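You operate a simulated robot arm through the tools that you are given. There is no shell and no other tool.

You run a simulated robot arm. Do the job below in one go: nothing can be reset, and whatever is moved stays where it is left.

Task
Put things in order on the pantry worktop by the filter. At the end: the cream recipe card (marked "RICE 2 DAL 1") is in the silver steam basket; the yellow scrubber from the pantry worktop by the filter stands where the silver spoon stood; the brown jaggery block stands where the cream recipe card stood; the silver spoon from the pantry worktop by the filter stands where the brown jaggery block stood; whatever was shut is shut again. Leave all else as you found it, and nothing knocked over.

Only the result counts: the job must be done as asked and must still hold three seconds after the hand-in. Knocking over, shifting, dropping, spilling or breaking anything else fails it.

Robot
A 7-joint arm with a two-finger parallel gripper, fixed in place. Base frame: the origin is at the foot of the arm, x ahead of it, y to its left, z up; the work surface is at about z = 0. Readings come in mm, rad, newtons and seconds.
With the tool pointing down near the work surface it reaches from about 220 to 580 mm from the base axis. Its first joint turns from -1.152 to 1.152 rad. Payload 2.5 kg.
The TCP is the grasp point between the finger pads, 23 mm short of the fingertips. In the tool frame z runs along the fingers and y along their closing line. Largest opening 94 mm; finger width 38, thickness 10; the body of the gripper, 54 by 96 mm, starts 39 mm behind the TCP.
Orientation is that of the tool frame in the base frame, as a unit quaternion [x, y, z, w]. With the fingers straight down and closing along the base's y, the tool's x points along the base's -x, its y along +y and its z along -z.

Tools
- The arm moves only by the tool drive_tool. Its argument "targets" is a list of rows, each a list of 7 numbers: the gripper command, from -1 (shut) to 1 (fully open), values between in proportion, then the shift along the tool's x, y, z in units of 30 mm (1.0 is 30 mm), then the turn, a rotation vector about the tool's x, y, z in units of 5 degrees (1.0 is 5 degrees). In form: [[grip, dx, dy, dz, wx, wy, wz], ...]. A call has 1 to 20 rows; each row shifts and turns the commanded pose from where the row before left it, along the tool's axes as they then stand. A call with a number of a shift or a turn outside -1 to 1 is refused whole. Each row takes 0.2 s and may step no farther than 50 mm and 0.15 rad from the row before; otherwise, or with a gripper value out of range, the whole call is refused. A pose out of reach is approached as far as the arm can. The call stops where the force on the tool passes 40 N (or 10 N more than at its start, if that is more) or the arm is blocked; 0.2 s more then pass. Each finger travels about 108 mm/s and halts on what it meets, pressing with about 21 N; the grip force reading is that of the motor and also rises with nothing between the fingers. The clock runs only during rows and for 0.2 s after the last one: add rows that do not move to give the fingers time. The reply holds the time, the measured pose of the TCP, the force on the tool along the base axes, the opening and the grip force, in the units named above and with some noise, with the torque about the TCP (base axes, N m) and any sound that the robot's microphone picked up, and new pictures: "show" is both (left out), scene, wrist or none.
- Cameras (640 x 400 px; columns grow to the right, rows downward): "scene" is fixed at [117, -409.2, 534.2]; the picture's right is [0.83, -0.55, 0.00], its down [-0.36, -0.54, -0.76] and it looks along [0.42, 0.63, -0.65] (base axes); focal length 348 px, centre (320, 200). "wrist" rides on the gripper at [86, 16, -74] in the tool frame; the picture's right is [-0.18, 0.98, 0.00], its down [-0.58, -0.11, -0.81] and it looks along [-0.79, -0.15, 0.59] (tool axes); focal length 243 px, centre (320, 200). There is no depth. A picture from a camera that has moved, and an enlarged one, comes with that camera's place and axes in the base frame and with its lens.
- enlarge(camera, box): a new picture of the part [left, top, right, bottom] of that camera's present view, enlarged. No time passes.
- close_job(): hands the job in; it is judged then, once.

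Nothing tells you positions but the pictures and the camera data. Unless the task says otherwise, let go and move clear before handing in.

The tools are called as a command line: name --pt "numbers of a row" for each row, then --argument value for the rest, lists and objects as JSON in quotes. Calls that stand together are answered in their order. drive_tool: Moves the arm, as the interface text tells. Its arguments: {"type":"object","properties":{"targets":{"type":"array","items":{"type":"array","items":{"type":"number"}}},"show":{"type":"string","enum":["both","scene","wrist","none"]}},"required":["targets"]} The other tools are called the same way: enlarge (camera, box) takes an enlarged picture of a part of a camera's view; close_job () hands the job in.

At the start:

```text
clock: 0.0
tool_pos: [388.2, 2.3, 279.6]
tool_rot: [0.0, 1.0, 0.0, 0.001]
contact_force: [0.2, 0.0, -0.6]
wrist_torque: [-0.03, 0.03, -0.05]
opening: 94.0
finger_force: 0.0
```

scene: 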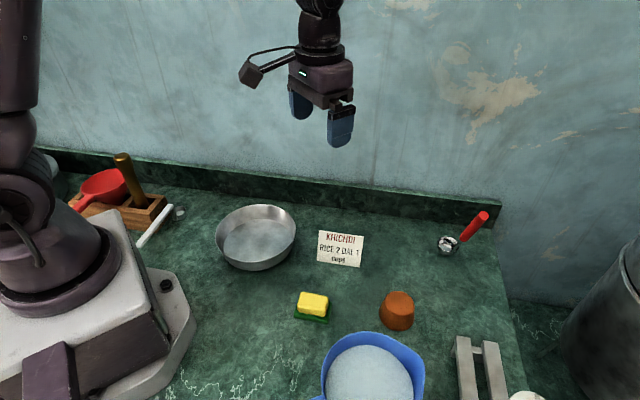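
wrist: 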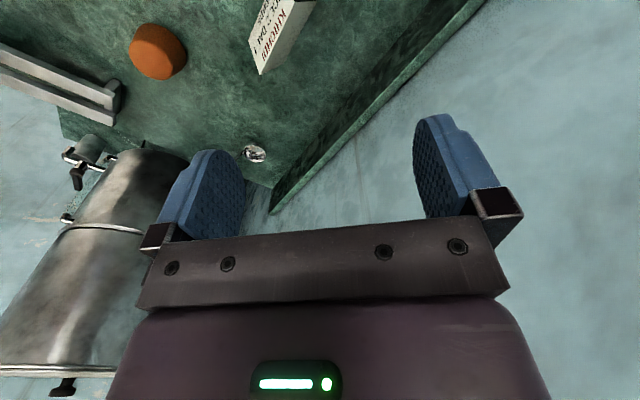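

I see a worktop with a silver round pan (the steam basket?), a recipe card standing up, a yellow scrubber on something green, a brown jaggery block, and a spoon with a red handle to the right. I'll enlarge parts of the scene before doing anything.

enlarge --camera "scene" --box '[200, 180, 440, 330]'

enlarge --camera "scene" --box '[400, 190, 560, 290]'

enlarge --camera "scene" --box '[280, 270, 560, 400]'

enlarge --camera "scene" --box '[30, 140, 230, 270]'

enlarge --camera "wrist" --box '[0, 0, 340, 210]'

```text
2.67 times, centred on (320, 255) of scene
camera zoom: at [117.0, -409.2, 534.2], right [0.83, -0.55, 0.0], down [-0.36, -0.54, -0.76], along [0.42, 0.63, -0.65], focal length 928 px, centre (320, 53)
```

zoom: 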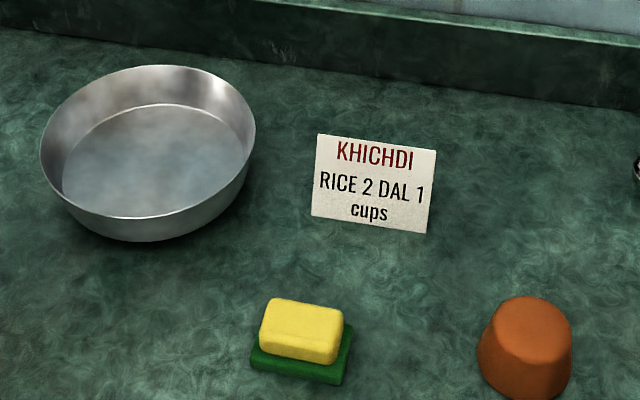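

```text
4.00 times, centred on (480, 240) of scene
camera zoom: at [117.0, -409.2, 534.2], right [0.83, -0.55, 0.0], down [-0.36, -0.54, -0.76], along [0.42, 0.63, -0.65], focal length 1391 px, centre (-320, 40)
```

zoom: 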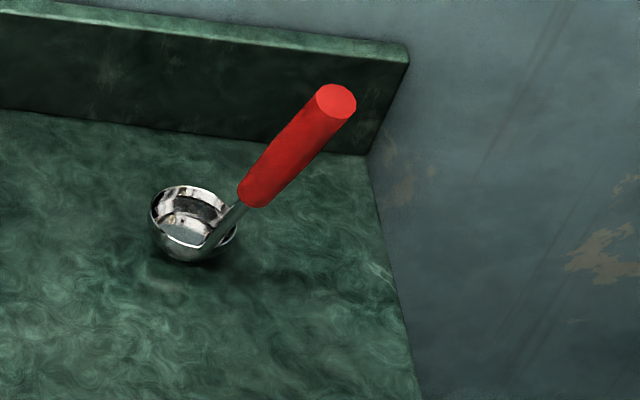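

```text
2.29 times, centred on (420, 335) of scene
camera zoom: at [117.0, -409.2, 534.2], right [0.83, -0.55, 0.0], down [-0.36, -0.54, -0.76], along [0.42, 0.63, -0.65], focal length 795 px, centre (91, -109)
```

zoom: 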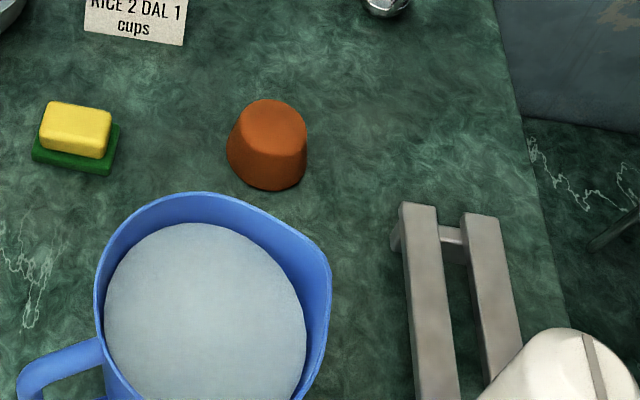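

```text
3.08 times, centred on (130, 205) of scene
camera zoom: at [117.0, -409.2, 534.2], right [0.83, -0.55, 0.0], down [-0.36, -0.54, -0.76], along [0.42, 0.63, -0.65], focal length 1070 px, centre (905, 185)
```

zoom: 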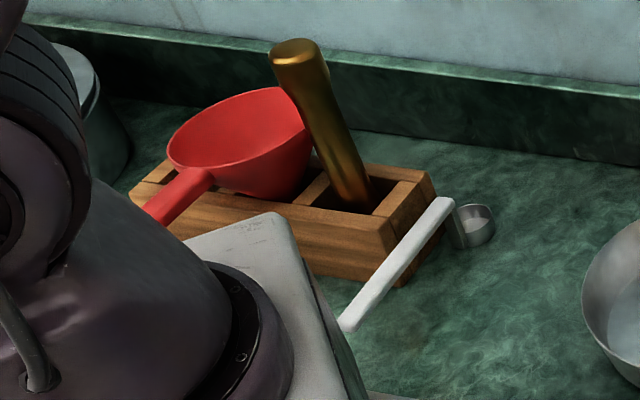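

```text
1.88 times, centred on (170, 105) of wrist
camera zoom: at [301.2, 18.6, 355.0], right [0.18, 0.98, 0.0], down [0.58, -0.11, 0.81], along [0.79, -0.15, -0.59], focal length 457 px, centre (602, 379)
```

zoom: 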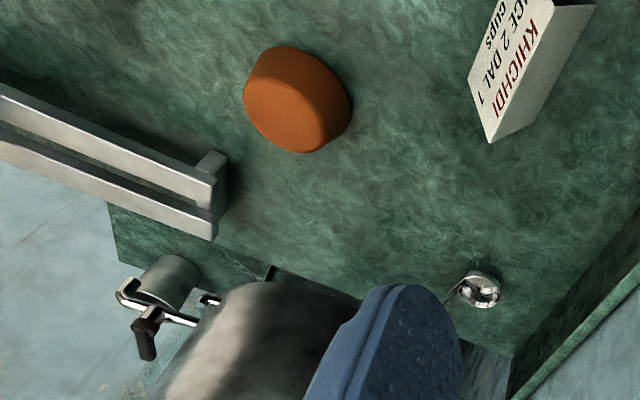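

The silver pan (likely the steam basket), card, scrubber, jaggery and a red-handled ladle or spoon are visible. I also see a white-handled scoop by the wooden box, and I don't know yet what lies out of view. Next I'll look around with the wrist camera.

drive_tool --pt "1 1 0 -1 0 0 1" --pt "1 1 0 -1 0 0 1" --pt "1 1 0 -1 0 0 1" --pt "1 0 0 -1 0 0 1" --pt "1 0 0 0 0 0 1" --pt "1 0 0 0 0 0 1" --pt "1 0 0 0 0 0 0" --show "both"

```text
clock: 1.6
tool_pos: [299.9, 10.3, 400.3]
tool_rot: [0.259, 0.966, 0.001, -0.001]
contact_force: [0.4, 0.3, -0.1]
wrist_torque: [-0.01, 0.03, 0.01]
opening: 94.1
finger_force: 0.0
camera wrist: at [231.7, 67.6, 475.1], right [0.65, 0.76, 0.0], down [0.45, -0.39, 0.81], along [0.61, -0.53, -0.59], focal length 243 px, centre (320, 200)
```

scene: 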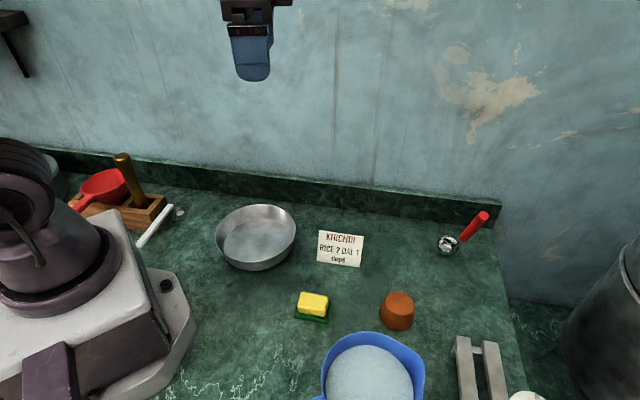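
wrist: 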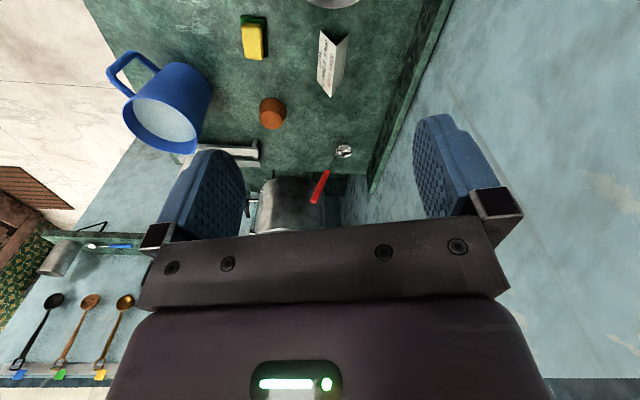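

The wrist view shows ladles hanging on a far wall and a shelf with a blue-handled spoon. I'll enlarge those areas and the ladle.

enlarge --camera "wrist" --box '[0, 150, 160, 250]'

enlarge --camera "wrist" --box '[0, 230, 160, 390]'

enlarge --camera "wrist" --box '[220, 100, 420, 230]'

enlarge --camera "wrist" --box '[90, 0, 410, 160]'

```text
4.00 times, centred on (80, 200) of wrist
camera zoom: at [231.7, 67.6, 475.1], right [0.65, 0.76, 0.0], down [0.45, -0.39, 0.81], along [0.61, -0.53, -0.59], focal length 970 px, centre (1280, 200)
```

zoom: 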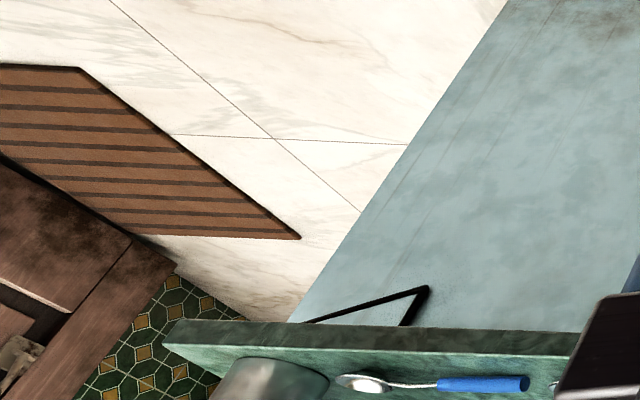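

```text
2.50 times, centred on (80, 310) of wrist
camera zoom: at [231.7, 67.6, 475.1], right [0.65, 0.76, 0.0], down [0.45, -0.39, 0.81], along [0.61, -0.53, -0.59], focal length 606 px, centre (920, -75)
```

zoom: 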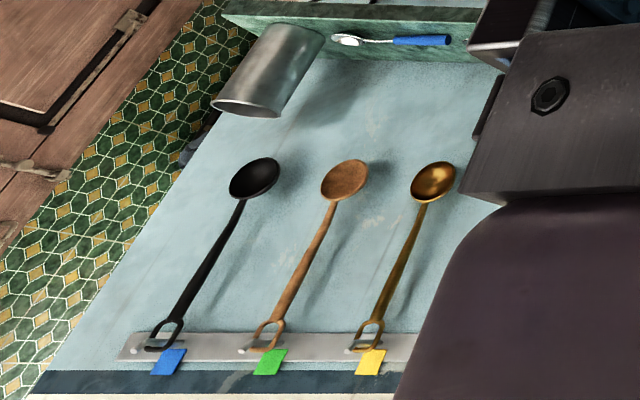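

```text
3.08 times, centred on (320, 165) of wrist
camera zoom: at [231.7, 67.6, 475.1], right [0.65, 0.76, 0.0], down [0.45, -0.39, 0.81], along [0.61, -0.53, -0.59], focal length 746 px, centre (320, 308)
```

zoom: 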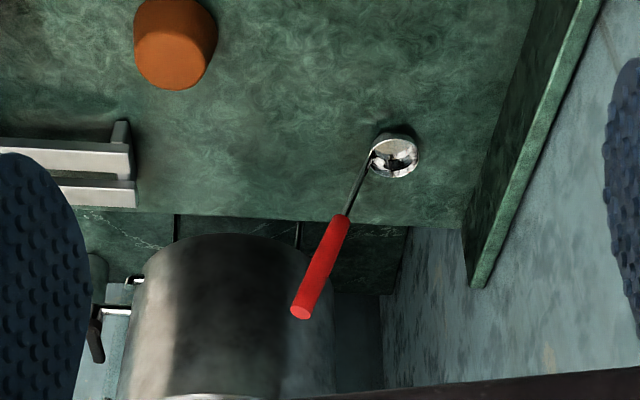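

```text
2.00 times, centred on (250, 80) of wrist
camera zoom: at [231.7, 67.6, 475.1], right [0.65, 0.76, 0.0], down [0.45, -0.39, 0.81], along [0.61, -0.53, -0.59], focal length 485 px, centre (460, 440)
```

zoom: 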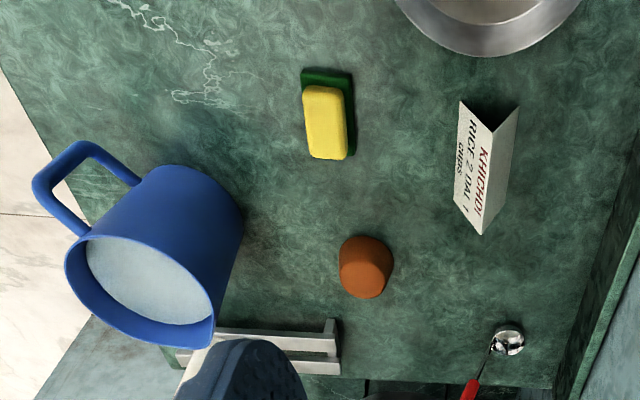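

The silver spoon is the red-handled one at the right end of the worktop: bowl near (583,-160), handle top near (544,-223,167). Now I'll look to the left side.

drive_tool --pt "1 0 0 0 0 0 -1" --pt "1 0 0 0 0 0 -1" --pt "1 0 0 0 0 0 -1" --pt "1 0 0 0 0 0 -1" --pt "1 0 0 0 0 0 -1" --pt "1 0 0 0 0 0 -1" --pt "1 0 0 0 0 0 -1" --pt "1 0 0 0 0 0 -1" --pt "1 0 0 0 0 0 -1" --pt "1 0 0 0 0 0 -1" --pt "1 0 0 0 0 0 -1" --pt "1 0 0 0 0 0 -1" --pt "1 0 0 0 0 0 -1" --pt "1 0 0 0 0 0 -1" --pt "1 0 0 0 0 0 -1" --pt "1 0 0 0 0 0 -1" --pt "1 0 0 0 0 0 0" --show "wrist"

```text
clock: 5.2
tool_pos: [298.7, 10.2, 401.2]
tool_rot: [-0.423, 0.906, 0.0, -0.001]
contact_force: [-0.2, 0.1, 0.0]
wrist_torque: [-0.02, 0.01, 0.0]
opening: 94.3
finger_force: 0.0
camera wrist: at [230.1, -45.6, 474.9], right [-0.64, 0.77, 0.0], down [0.46, 0.38, 0.81], along [0.62, 0.51, -0.59], focal length 243 px, centre (320, 200)
```

wrist: 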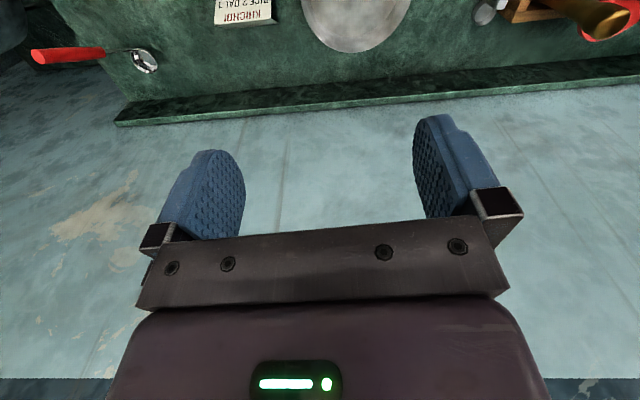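

Both the spoon and pan are confirmed from this side. I'll pitch the camera down for a more top-down look at the worktop and the area left of the robot.

drive_tool --pt "1 0 0 0 0 1 0" --pt "1 0 0 0 0 1 0" --pt "1 0 0 0 0 1 0" --pt "1 0 0 0 0 1 0" --pt "1 0 0 0 0 1 0" --pt "1 0 0 0 0 1 0" --pt "1 0 0 0 0 1 0" --pt "1 0 0 0 0 1 0" --pt "1 0 0 0 0 0 0" --show "wrist"

```text
clock: 7.2
tool_pos: [300.5, 11.7, 400.7]
tool_rot: [-0.397, 0.851, -0.144, -0.311]
contact_force: [0.0, 0.7, -0.5]
wrist_torque: [0.0, -0.01, 0.02]
opening: 94.0
finger_force: 0.0
camera wrist: at [274.1, 7.0, 513.1], right [-0.66, 0.74, -0.12], down [0.7, 0.67, 0.24], along [0.26, 0.08, -0.96], focal length 243 px, centre (320, 200)
```

wrist: 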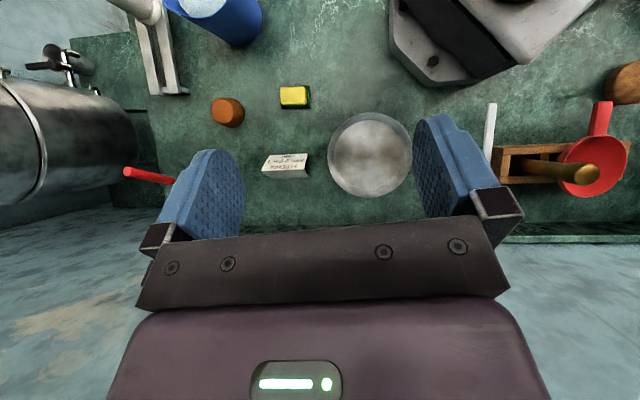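

This overhead view shows the basket, card, scrubber and jaggery clearly. I'll zoom in for accurate positions.

enlarge --camera "wrist" --box '[180, 60, 440, 220]'

enlarge --camera "wrist" --box '[440, 60, 640, 240]'

enlarge --camera "wrist" --box '[240, 130, 340, 192]'

```text
2.46 times, centred on (310, 140) of wrist
camera zoom: at [274.1, 7.0, 513.1], right [-0.66, 0.74, -0.12], down [0.7, 0.67, 0.24], along [0.26, 0.08, -0.96], focal length 597 px, centre (345, 348)
```

zoom: 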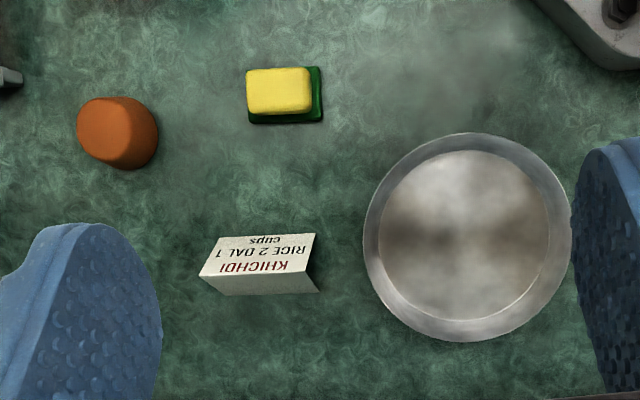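

```text
2.22 times, centred on (540, 150) of wrist
camera zoom: at [274.1, 7.0, 513.1], right [-0.66, 0.74, -0.12], down [0.7, 0.67, 0.24], along [0.26, 0.08, -0.96], focal length 539 px, centre (-169, 311)
```

zoom: 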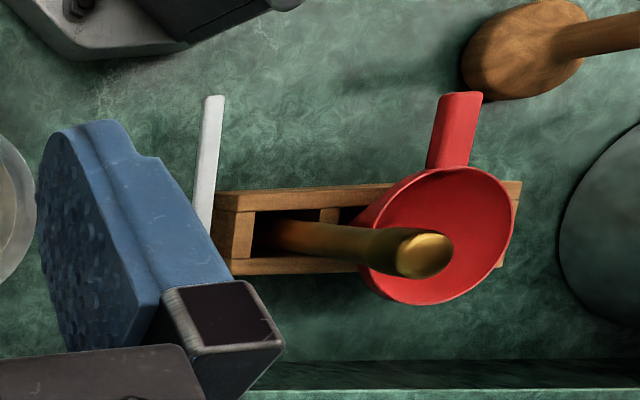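

```text
6.40 times, centred on (290, 161) of wrist
camera zoom: at [274.1, 7.0, 513.1], right [-0.66, 0.74, -0.12], down [0.7, 0.67, 0.24], along [0.26, 0.08, -0.96], focal length 1553 px, centre (512, 450)
```

zoom: 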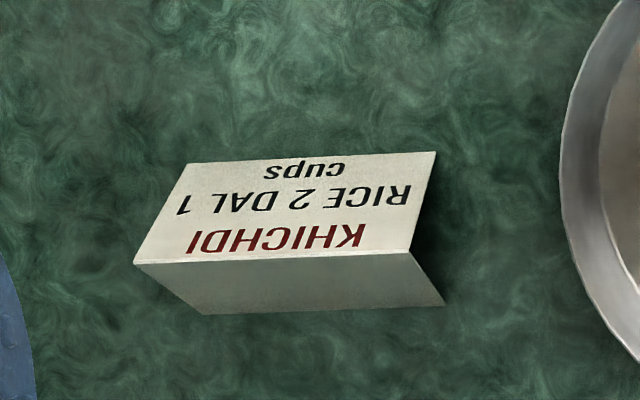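

The card is a tent standing around (403,-48), about 85 mm along its ridge, with the ridge at 135° and 60 mm high. The basket centre is near (272,57), the jaggery near (404,-215), the scrubber near (289,-129). I'll straighten the tool and hover over the card to measure better.

drive_tool --pt "1 0 0 0 0 -1 0" --pt "1 0 0 0 0 -1 0" --pt "1 0 0 0 0 -1 0" --pt "1 0 0 0 0 -1 0" --pt "1 0 0 0 0 -1 0" --pt "1 0 0 0 0 -1 0" --pt "1 0 0 0 0 -1 0" --pt "1 0 0 0 0 -1 0" --pt "1 0 0 0 0 0 1" --pt "1 -0.153 -0.547 0.952 0 0 0" --pt "1 -0.153 -0.547 0.952 0 0 0" --pt "1 -0.153 -0.547 0.952 0 0 0" --pt "1 -0.153 -0.547 0.952 0 0 0" --pt "1 -0.153 -0.547 0.952 0 0 0" --pt "1 -0.153 -0.547 0.952 0 0 0" --pt "1 -0.153 -0.547 0.952 0 0 0" --pt "1 0 0 0 0 0 0" --show "both"

```text
clock: 10.8
tool_pos: [402.9, -49.1, 197.2]
tool_rot: [-0.383, 0.924, 0.0, -0.001]
contact_force: [-0.7, -0.7, 0.8]
wrist_torque: [-0.03, 0.0, 0.0]
opening: 94.2
finger_force: 0.1
camera wrist: at [329.5, -98.6, 273.7], right [-0.56, 0.83, 0.0], down [0.49, 0.33, 0.81], along [0.67, 0.46, -0.59], focal length 243 px, centre (320, 200)
```

scene: 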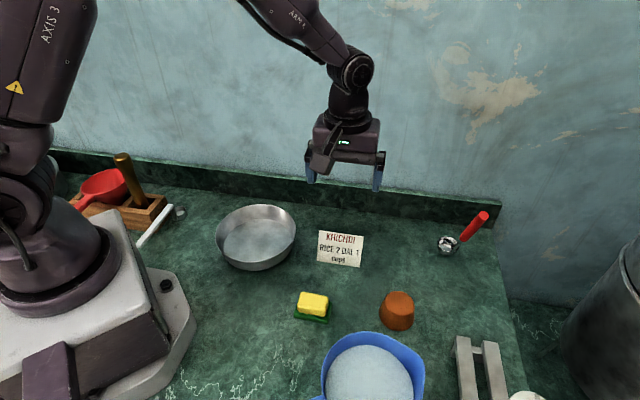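
wrist: 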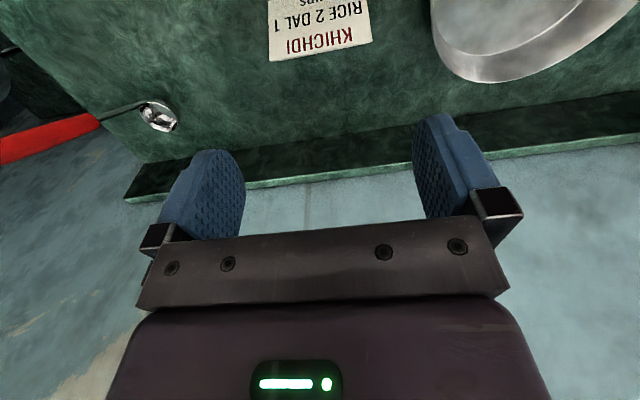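

The card is almost exactly between the fingers and the predicted ridge ends match. I'll zoom in to refine before descending.

enlarge --camera "wrist" --box '[240, 0, 400, 100]'

enlarge --camera "wrist" --box '[90, 70, 250, 170]'

```text
4.00 times, centred on (320, 50) of wrist
camera zoom: at [329.5, -98.6, 273.7], right [-0.56, 0.83, 0.0], down [0.49, 0.33, 0.81], along [0.67, 0.46, -0.59], focal length 970 px, centre (320, 800)
```

zoom: 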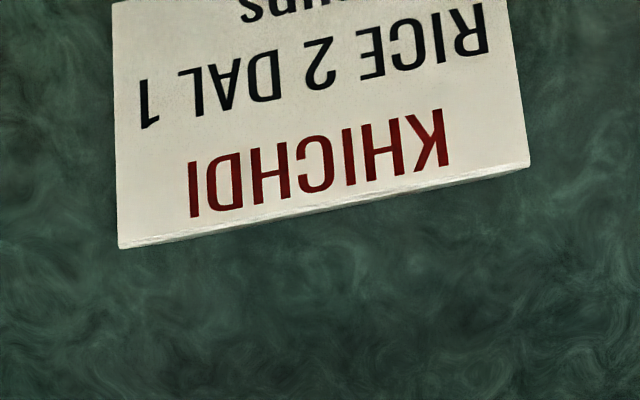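

```text
4.00 times, centred on (170, 120) of wrist
camera zoom: at [329.5, -98.6, 273.7], right [-0.56, 0.83, 0.0], down [0.49, 0.33, 0.81], along [0.67, 0.46, -0.59], focal length 970 px, centre (920, 520)
```

zoom: 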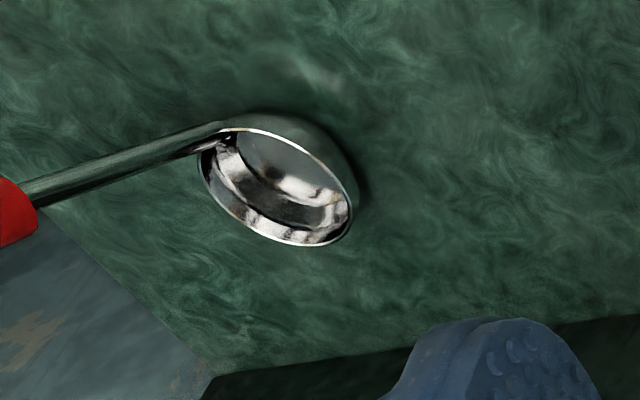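

The card sits centred within about 1 mm. I'll descend to just above its ridge and check the finger clearances.

drive_tool --pt "1 0 0 0.9 0 0 0" --pt "1 0 0 0.9 0 0 0" --pt "1 0 0 0.9 0 0 0" --pt "1 0 0 0.6 0 0 0" --pt "1 0 0 0 0 0 0" --show "both"

```text
clock: 12.0
tool_pos: [402.6, -49.4, 100.7]
tool_rot: [-0.383, 0.924, 0.0, 0.0]
contact_force: [0.0, 0.1, -0.2]
wrist_torque: [0.01, 0.03, -0.02]
opening: 93.9
finger_force: 0.1
camera wrist: at [329.5, -98.3, 175.1], right [-0.56, 0.83, 0.0], down [0.49, 0.33, 0.81], along [0.67, 0.46, -0.59], focal length 243 px, centre (320, 200)
```

scene: 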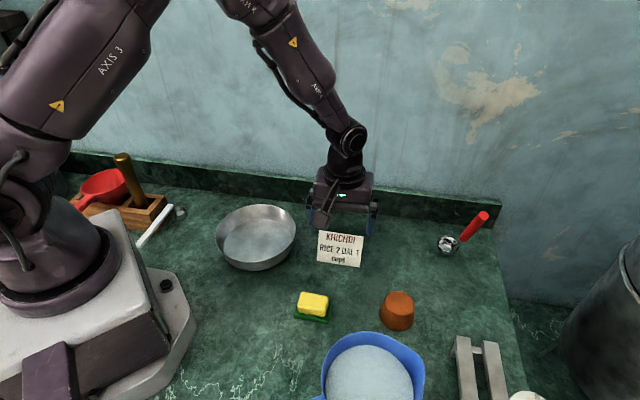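
wrist: 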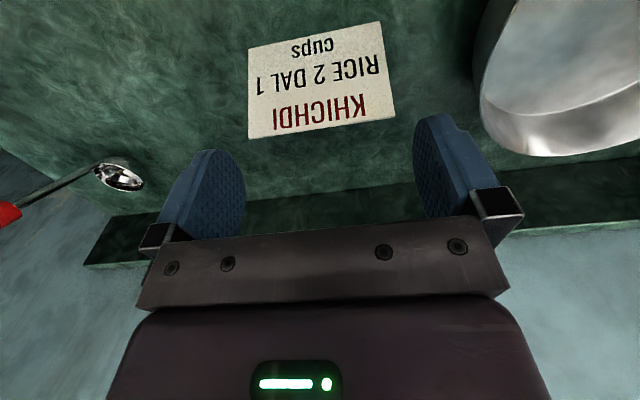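

The alignment holds: ridge ends project where expected, about 4 mm clear each side. I'll descend around the card.

drive_tool --pt "1 0 0 0.5 0 0 0" --pt "1 0 0 0.5 0 0 0" --pt "1 0 0 0.5 0 0 0" --pt "1 0 0 0.5 0 0 0" --pt "1 0 0 0.29 0 0 0" --pt "1 0 0 0 0 0 0" --show "both"

```text
clock: 13.4
tool_pos: [402.5, -48.6, 33.1]
tool_rot: [-0.383, 0.924, 0.0, 0.0]
contact_force: [0.4, 1.0, -0.1]
wrist_torque: [0.02, 0.0, 0.01]
opening: 94.0
finger_force: 0.0
camera wrist: at [329.7, -98.2, 106.9], right [-0.56, 0.83, 0.0], down [0.49, 0.33, 0.81], along [0.67, 0.46, -0.59], focal length 243 px, centre (320, 200)
```

scene: 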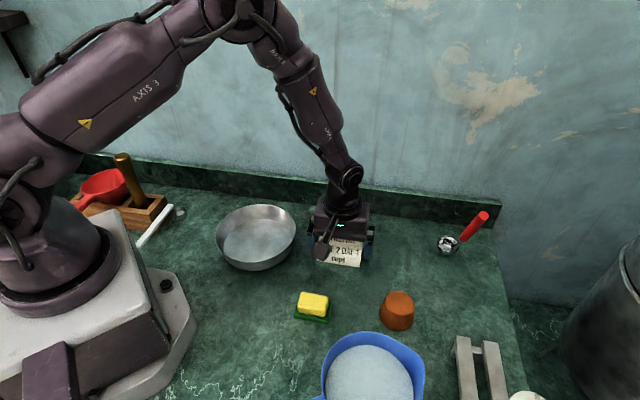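
wrist: 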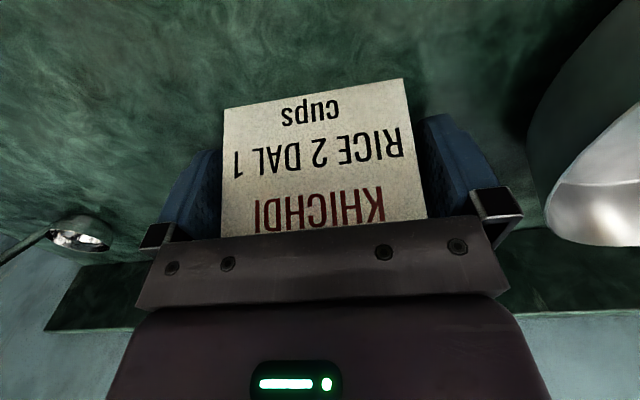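

The fingers straddle the card without contact. Now I'll close on its ends.

drive_tool --pt "0.6 0 0 0 0 0 0" --pt "0.6 0 0 0 0 0 0" --pt "0.6 0 0 0 0 0 0" --show "wrist"

```text
clock: 14.2
tool_pos: [402.3, -47.6, 31.6]
tool_rot: [-0.383, 0.924, 0.0, 0.001]
contact_force: [0.4, -0.7, -0.7]
wrist_torque: [-0.04, -0.02, 0.01]
opening: 83.6
finger_force: 20.9
camera wrist: at [329.6, -98.3, 107.0], right [-0.56, 0.83, 0.0], down [0.49, 0.33, 0.81], along [0.67, 0.46, -0.59], focal length 243 px, centre (320, 200)
```

wrist: 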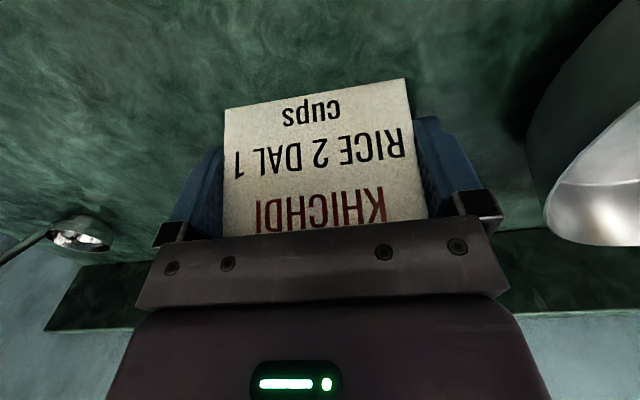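

The card is gripped at 83.6 mm. I'll lift it and check that it comes along.

drive_tool --pt "0.6 0 0 -0.2 0 0 0" --pt "0.6 0 0 -0.5 0 0 0" --pt "0.6 0 0 -0.8 0 0 0" --pt "0.6 0 0 -0.9 0 0 0" --pt "0.6 0 0 -0.9 0 0 0" --pt "0.6 0 0 0 0 0 0" --show "both"

```text
clock: 15.6
tool_pos: [402.2, -46.5, 133.2]
tool_rot: [-0.383, 0.924, 0.0, 0.0]
contact_force: [0.4, -0.2, 0.1]
wrist_torque: [-0.01, 0.03, 0.06]
opening: 84.0
finger_force: 21.1
camera wrist: at [328.9, -97.3, 206.4], right [-0.56, 0.83, 0.0], down [0.49, 0.33, 0.81], along [0.67, 0.46, -0.59], focal length 243 px, centre (320, 200)
```

scene: 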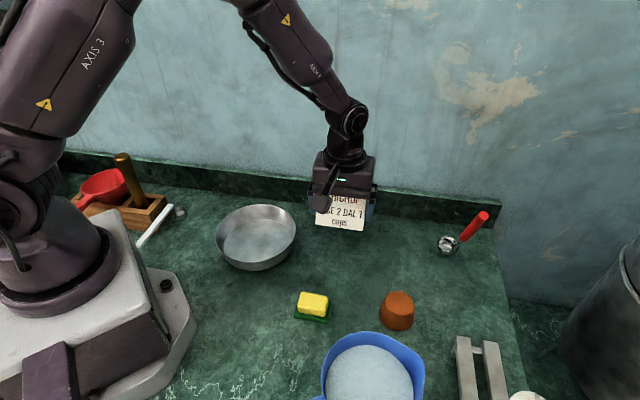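
wrist: 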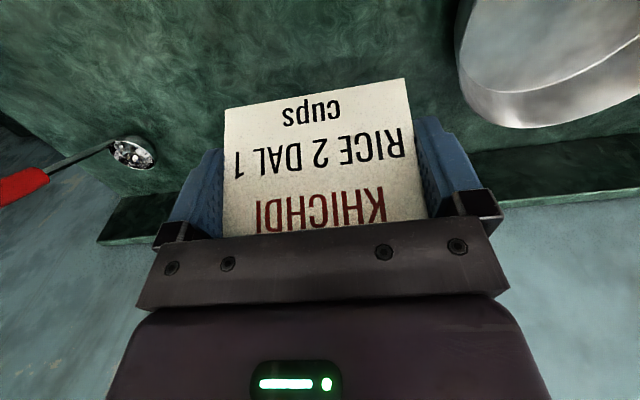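

The card hangs firmly. Next I'll carry it across to above the basket at about (272,57).

drive_tool --pt "0.6 0.102 0.919 0 0 0 0" --pt "0.6 0.102 0.919 0 0 0 0" --pt "0.6 0.102 0.919 0 0 0 0" --pt "0.6 0.102 0.919 0 0 0 0" --pt "0.6 0.102 0.919 0 0 0 0" --pt "0.6 0.102 0.919 0 0 0 0" --pt "0.6 0 0 0 0 0 0" --pt "0.6 0 0 0 0 0 0" --show "both"

```text
clock: 17.4
tool_pos: [272.9, 55.9, 130.1]
tool_rot: [-0.382, 0.924, -0.001, 0.0]
contact_force: [-0.8, -0.1, -0.4]
wrist_torque: [-0.04, 0.0, -0.01]
opening: 83.8
finger_force: 21.5
camera wrist: at [199.0, 6.0, 206.0], right [-0.56, 0.83, 0.0], down [0.49, 0.33, 0.81], along [0.67, 0.46, -0.59], focal length 243 px, centre (320, 200)
```

scene: 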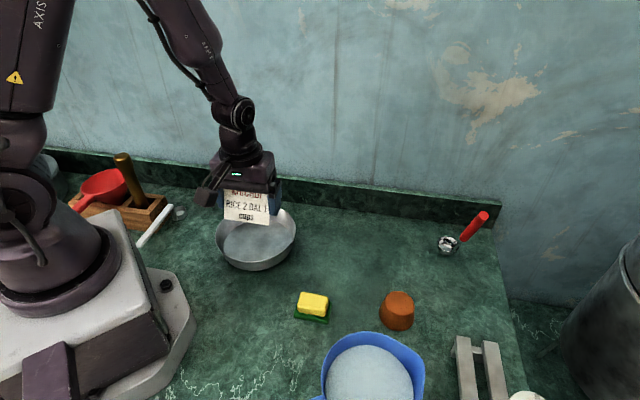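
wrist: 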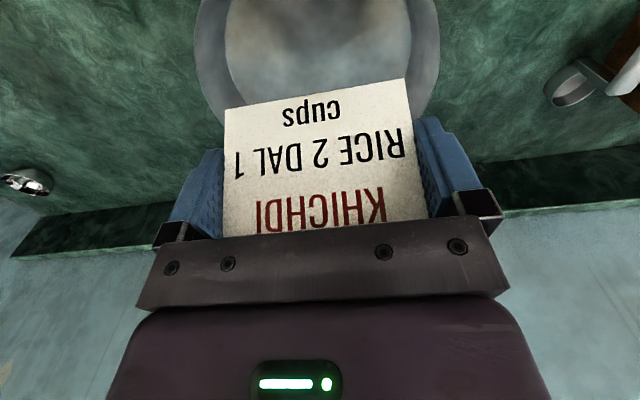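

The basket rim appears symmetric around the card, so I'll lower it into the basket.

drive_tool --pt "0.6 0 0 0.7 0 0 0" --pt "0.6 0 0 0.7 0 0 0" --pt "0.6 0 0 0.7 0 0 0" --pt "0.6 0 0 0.5 0 0 0" --pt "0.6 0 0 0.4 0 0 0" --pt "0.6 0 0 0 0 0 0" --show "both"

```text
clock: 18.8
tool_pos: [274.0, 55.0, 42.0]
tool_rot: [-0.383, 0.924, 0.001, 0.001]
contact_force: [-0.4, 1.2, 11.5]
wrist_torque: [0.03, -0.01, 0.01]
opening: 83.9
finger_force: 21.2
camera wrist: at [199.5, 6.0, 116.2], right [-0.57, 0.82, 0.0], down [0.49, 0.33, 0.81], along [0.67, 0.46, -0.59], focal length 243 px, centre (320, 200)
```

scene: 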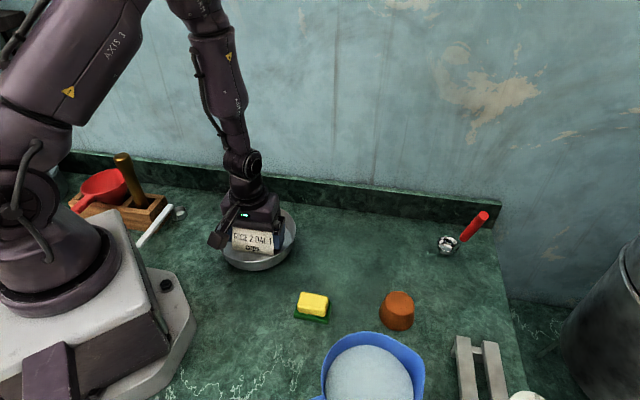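
wrist: 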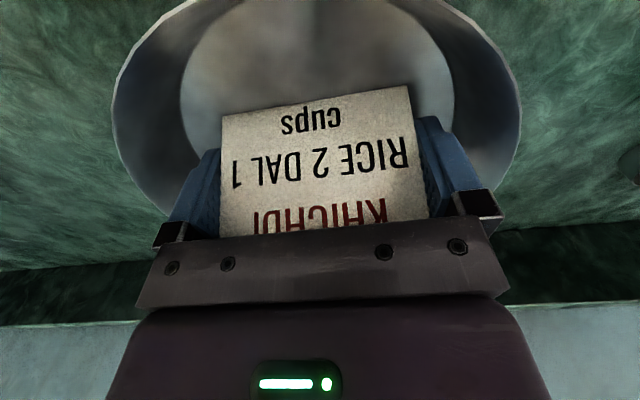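

Contact of about 11 N from below means the card has met the basket floor. I'll ease up slightly, then open.

drive_tool --pt "0.6 0 0 -0.1 0 0 0" --pt "0.6 0 0 0 0 0 0" --pt "0.85 0 0 0 0 0 0" --pt "0.95 0 0 0 0 0 0" --pt "1 0 0 0 0 0 0" --pt "1 0 0 0 0 0 0" --show "both"

```text
clock: 20.2
tool_pos: [273.5, 55.4, 45.3]
tool_rot: [-0.383, 0.924, 0.0, 0.0]
contact_force: [1.0, 1.1, -0.5]
wrist_torque: [0.02, -0.02, 0.01]
opening: 94.0
finger_force: 0.1
camera wrist: at [199.4, 6.1, 119.3], right [-0.56, 0.83, 0.0], down [0.49, 0.33, 0.81], along [0.67, 0.46, -0.59], focal length 243 px, centre (320, 200)
```

scene: 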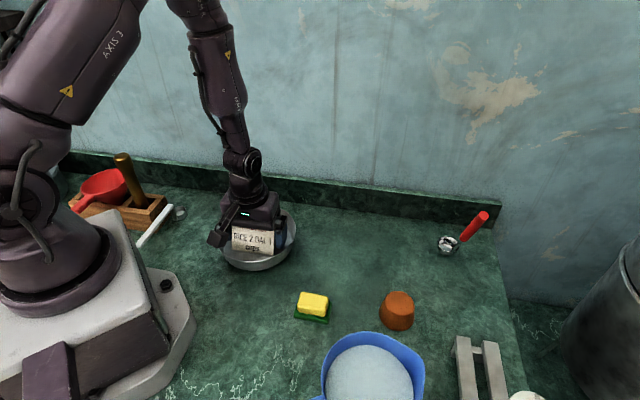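
wrist: 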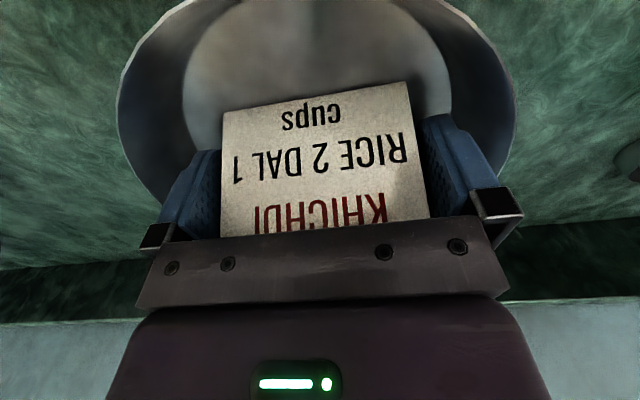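

The card is released in the basket. I'll rise straight up and check it.

drive_tool --pt "1 0 0 -0.4 0 0 0" --pt "1 0 0 -0.8 0 0 0" --pt "1 0 0 -0.9 0 0 0" --pt "1 0 0 -0.9 0 0 0" --pt "1 0 0 -0.9 0 0 0" --pt "1 0 0 0 0 0 0" --show "both"

```text
clock: 21.6
tool_pos: [274.0, 55.1, 161.8]
tool_rot: [-0.383, 0.924, 0.0, 0.0]
contact_force: [0.3, 1.0, -0.2]
wrist_torque: [0.03, 0.01, 0.02]
opening: 94.1
finger_force: 0.0
camera wrist: at [199.7, 5.7, 236.3], right [-0.56, 0.83, 0.0], down [0.49, 0.33, 0.81], along [0.67, 0.46, -0.59], focal length 243 px, centre (320, 200)
```

scene: 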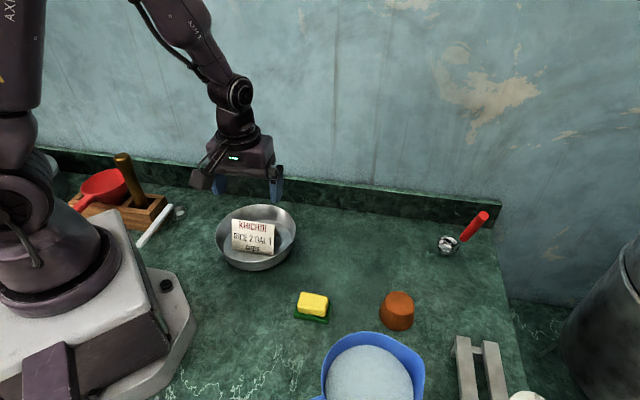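
wrist: 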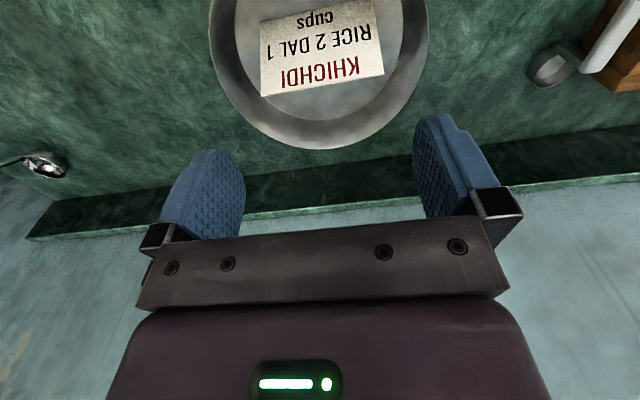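

The card stands in the basket. I'll zoom in to check that it sits flat.

enlarge --camera "scene" --box '[200, 190, 320, 280]'

enlarge --camera "wrist" --box '[200, 0, 440, 160]'

enlarge --camera "scene" --box '[280, 280, 430, 340]'

```text
4.44 times, centred on (260, 235) of scene
camera zoom: at [117.0, -409.2, 534.2], right [0.83, -0.55, 0.0], down [-0.36, -0.54, -0.76], along [0.42, 0.63, -0.65], focal length 1546 px, centre (587, 44)
```

zoom: 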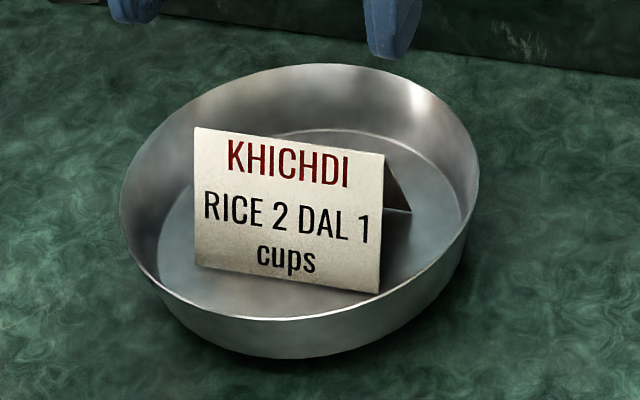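

```text
2.50 times, centred on (320, 80) of wrist
camera zoom: at [199.7, 5.7, 236.3], right [-0.56, 0.83, 0.0], down [0.49, 0.33, 0.81], along [0.67, 0.46, -0.59], focal length 606 px, centre (320, 500)
```

zoom: 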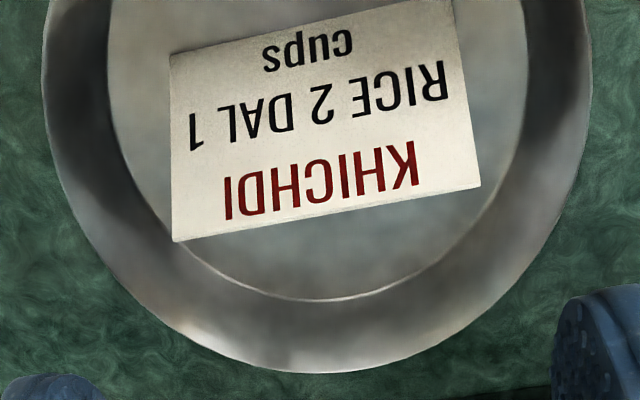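

```text
4.27 times, centred on (355, 310) of scene
camera zoom: at [117.0, -409.2, 534.2], right [0.83, -0.55, 0.0], down [-0.36, -0.54, -0.76], along [0.42, 0.63, -0.65], focal length 1484 px, centre (171, -269)
```

zoom: 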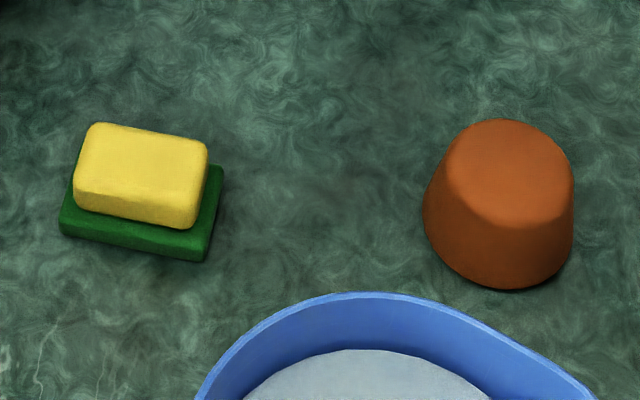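

The card sits flat in the basket. Now for the jaggery: I'll turn the tool to a yaw of -15° so the camera stays clear of the jug, and hover over about (404,-215).

drive_tool --pt "1 0 0 0 0 0 1" --pt "1 0 0 0 0 0 1" --pt "1 0 0 0 0 0 1" --pt "1 0 0 0 0 0 1" --pt "1 0 0 0 0 0 1" --pt "1 0 0 0 0 0 1" --pt "1 0 0 0 0 0 1" --pt "1 0 0 0 0 0 1" --pt "1 0 0 0 0 0 1" --pt "1 0 0 0 0 0 1" --pt "1 0 0 0 0 0 1" --pt "1 0 0 0 0 0 1" --pt "1 -0.814 -0.9465 -0.083 0 0 0" --pt "1 -0.814 -0.9465 -0.083 0 0 0" --pt "1 -0.814 -0.9465 -0.083 0 0 0" --pt "1 -0.814 -0.9465 -0.083 0 0 0" --pt "1 -0.814 -0.9465 -0.083 0 0 0" --pt "1 -0.814 -0.9465 -0.083 0 0 0" --pt "1 -0.814 -0.9465 -0.083 0 0 0" --pt "1 -0.814 -0.9465 -0.083 0 0 0" --show "both"

```text
clock: 25.8
tool_pos: [404.0, -214.2, 180.9]
tool_rot: [0.131, 0.991, 0.0, -0.001]
contact_force: [0.1, 0.0, 0.4]
wrist_torque: [-0.04, -0.02, -0.04]
opening: 93.6
finger_force: 0.0
camera wrist: at [323.5, -176.2, 254.9], right [0.43, 0.9, 0.0], down [0.53, -0.26, 0.81], along [0.73, -0.35, -0.59], focal length 243 px, centre (320, 200)
```

scene: 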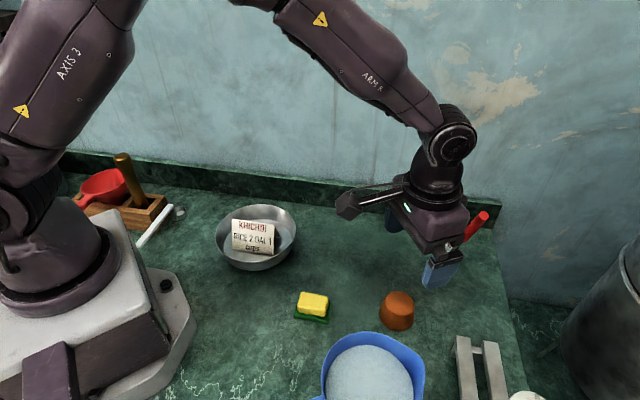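
wrist: 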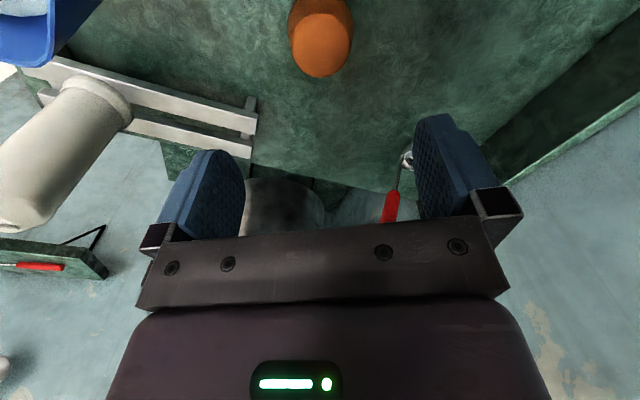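

Below me the jaggery sits nearly centred between the fingers. I'll zoom to refine.

enlarge --camera "wrist" --box '[260, 0, 388, 80]'

enlarge --camera "wrist" --box '[0, 0, 280, 300]'

```text
5.00 times, centred on (324, 40) of wrist
camera zoom: at [323.5, -176.2, 254.9], right [0.43, 0.9, 0.0], down [0.53, -0.26, 0.81], along [0.73, -0.35, -0.59], focal length 1213 px, centre (300, 1000)
```

zoom: 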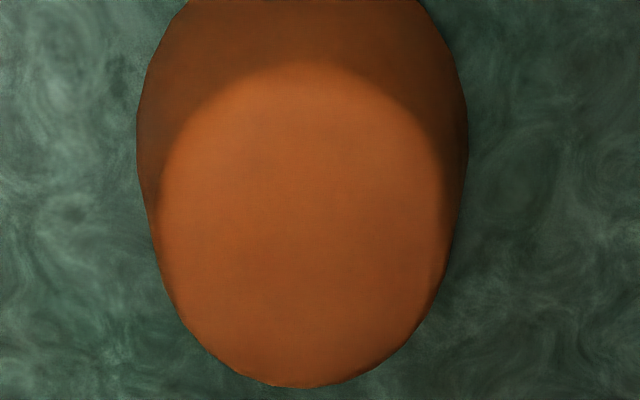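

```text
1.33 times, centred on (140, 150) of wrist
camera zoom: at [323.5, -176.2, 254.9], right [0.43, 0.9, 0.0], down [0.53, -0.26, 0.81], along [0.73, -0.35, -0.59], focal length 324 px, centre (560, 267)
```

zoom: 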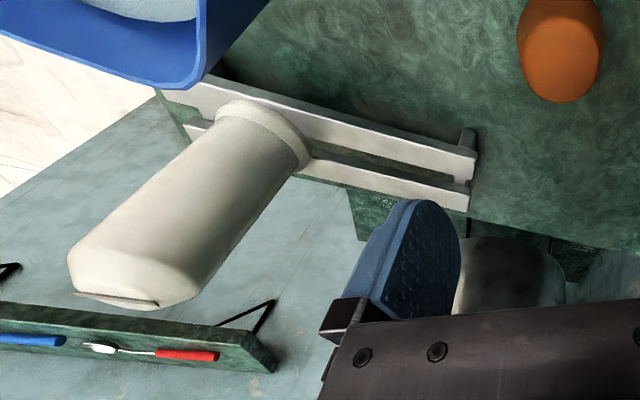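

The jaggery is about 32 mm tall with a 30 mm base radius, centred at about (403.5,-214), directly under the gripper. I'll descend and grip it low.

drive_tool --pt "1 0 0 0.9 0 0 0" --pt "1 0 0 0.9 0 0 0" --pt "1 0 0 0.9 0 0 0" --pt "1 0 0 0.9 0 0 0" --pt "1 0 0 0.7 0 0 0" --pt "1 0 0 0.5 0 0 0" --pt "1 0 0 0.25 0 0 0" --pt "1 0 0 0 0 0 0" --show "both"

```text
clock: 27.6
tool_pos: [402.8, -214.8, 29.1]
tool_rot: [0.131, 0.991, 0.0, 0.0]
contact_force: [-0.8, -0.5, 0.3]
wrist_torque: [-0.01, -0.02, -0.01]
opening: 94.0
finger_force: 0.1
camera wrist: at [322.7, -176.5, 104.2], right [0.43, 0.9, 0.0], down [0.53, -0.26, 0.81], along [0.73, -0.35, -0.59], focal length 243 px, centre (320, 200)
```

scene: 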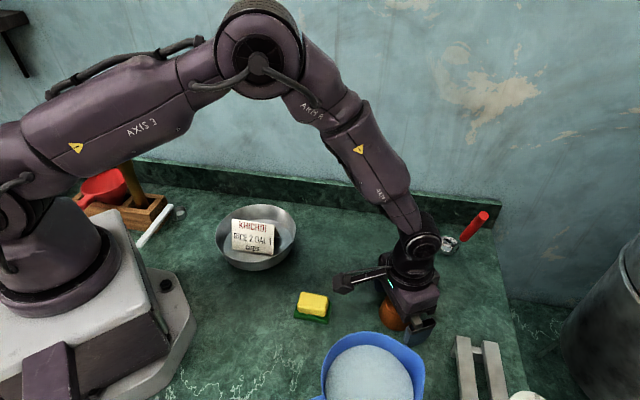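
wrist: 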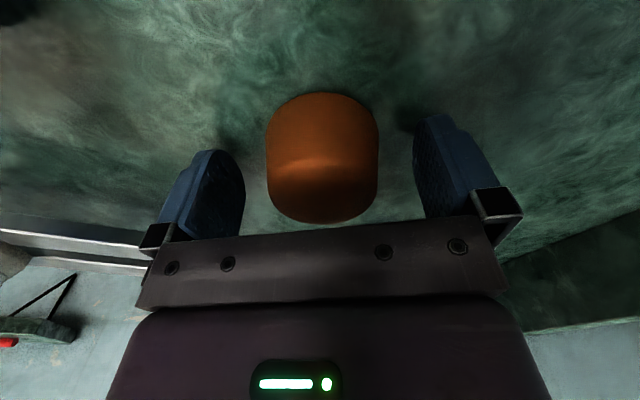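

The jaggery is centred between the open fingers. I'll close on it, then do a small lift.

drive_tool --pt "0.0 0 0 0 0 0 0" --pt "0.0 0 0 0 0 0 0" --pt "0.0 0 0 0 0 0 0" --pt "0.0 0 0 0 0 0 0" --show "wrist"

```text
clock: 28.6
tool_pos: [402.4, -213.9, 29.4]
tool_rot: [0.131, 0.991, 0.0, 0.0]
contact_force: [-0.6, 0.5, -0.5]
wrist_torque: [0.0, 0.02, 0.01]
opening: 57.9
finger_force: 21.4
camera wrist: at [322.6, -176.5, 104.4], right [0.43, 0.9, 0.0], down [0.53, -0.26, 0.81], along [0.73, -0.35, -0.59], focal length 243 px, centre (320, 200)
```

wrist: 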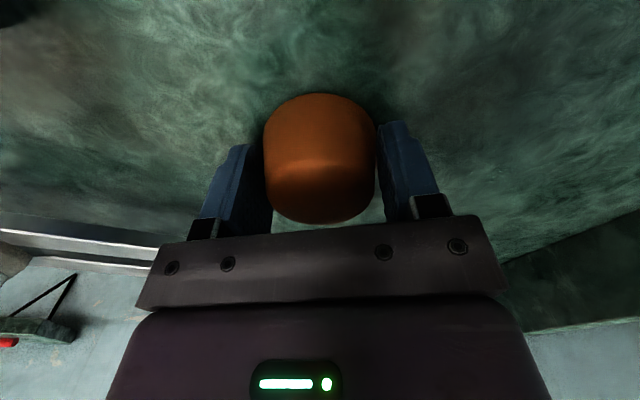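

Gripped at 57.9 mm. I'll lift it straight up.

drive_tool --pt "0.0 0 0 -0.2 0 0 0" --pt "0.0 0 0 -0.4 0 0 0" --pt "0.0 0 0 -0.8 0 0 0" --pt "0.0 0 0 -0.9 0 0 0" --pt "0.0 0 0 -0.9 0 0 0" --pt "0.0 0 0 0 0 0 0" --show "both"

```text
clock: 30.0
tool_pos: [402.5, -214.9, 126.7]
tool_rot: [0.131, 0.991, 0.0, 0.0]
contact_force: [-0.4, -0.2, -0.6]
wrist_torque: [0.01, -0.01, 0.0]
opening: 57.8
finger_force: 20.9
camera wrist: at [322.7, -176.8, 200.8], right [0.43, 0.9, 0.0], down [0.53, -0.26, 0.81], along [0.73, -0.35, -0.59], focal length 243 px, centre (320, 200)
```

scene: 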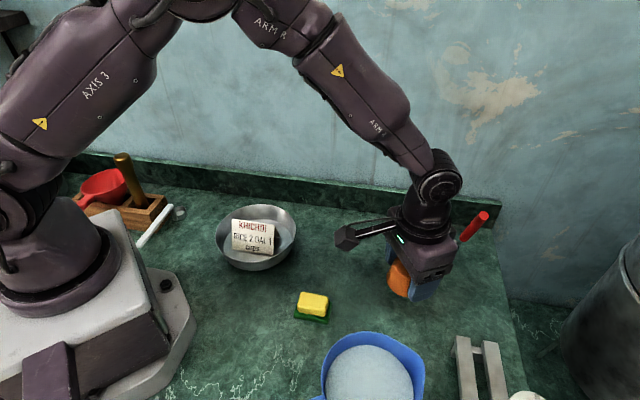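
wrist: 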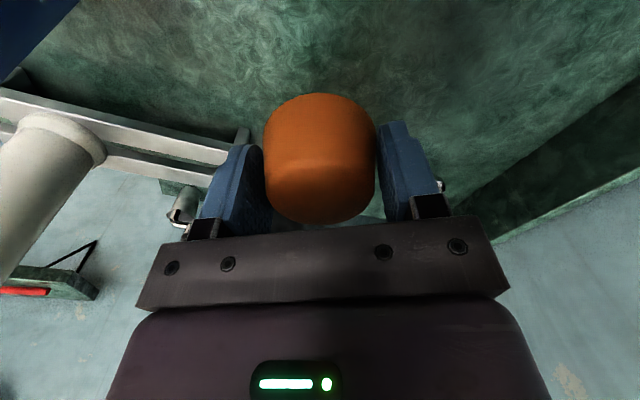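

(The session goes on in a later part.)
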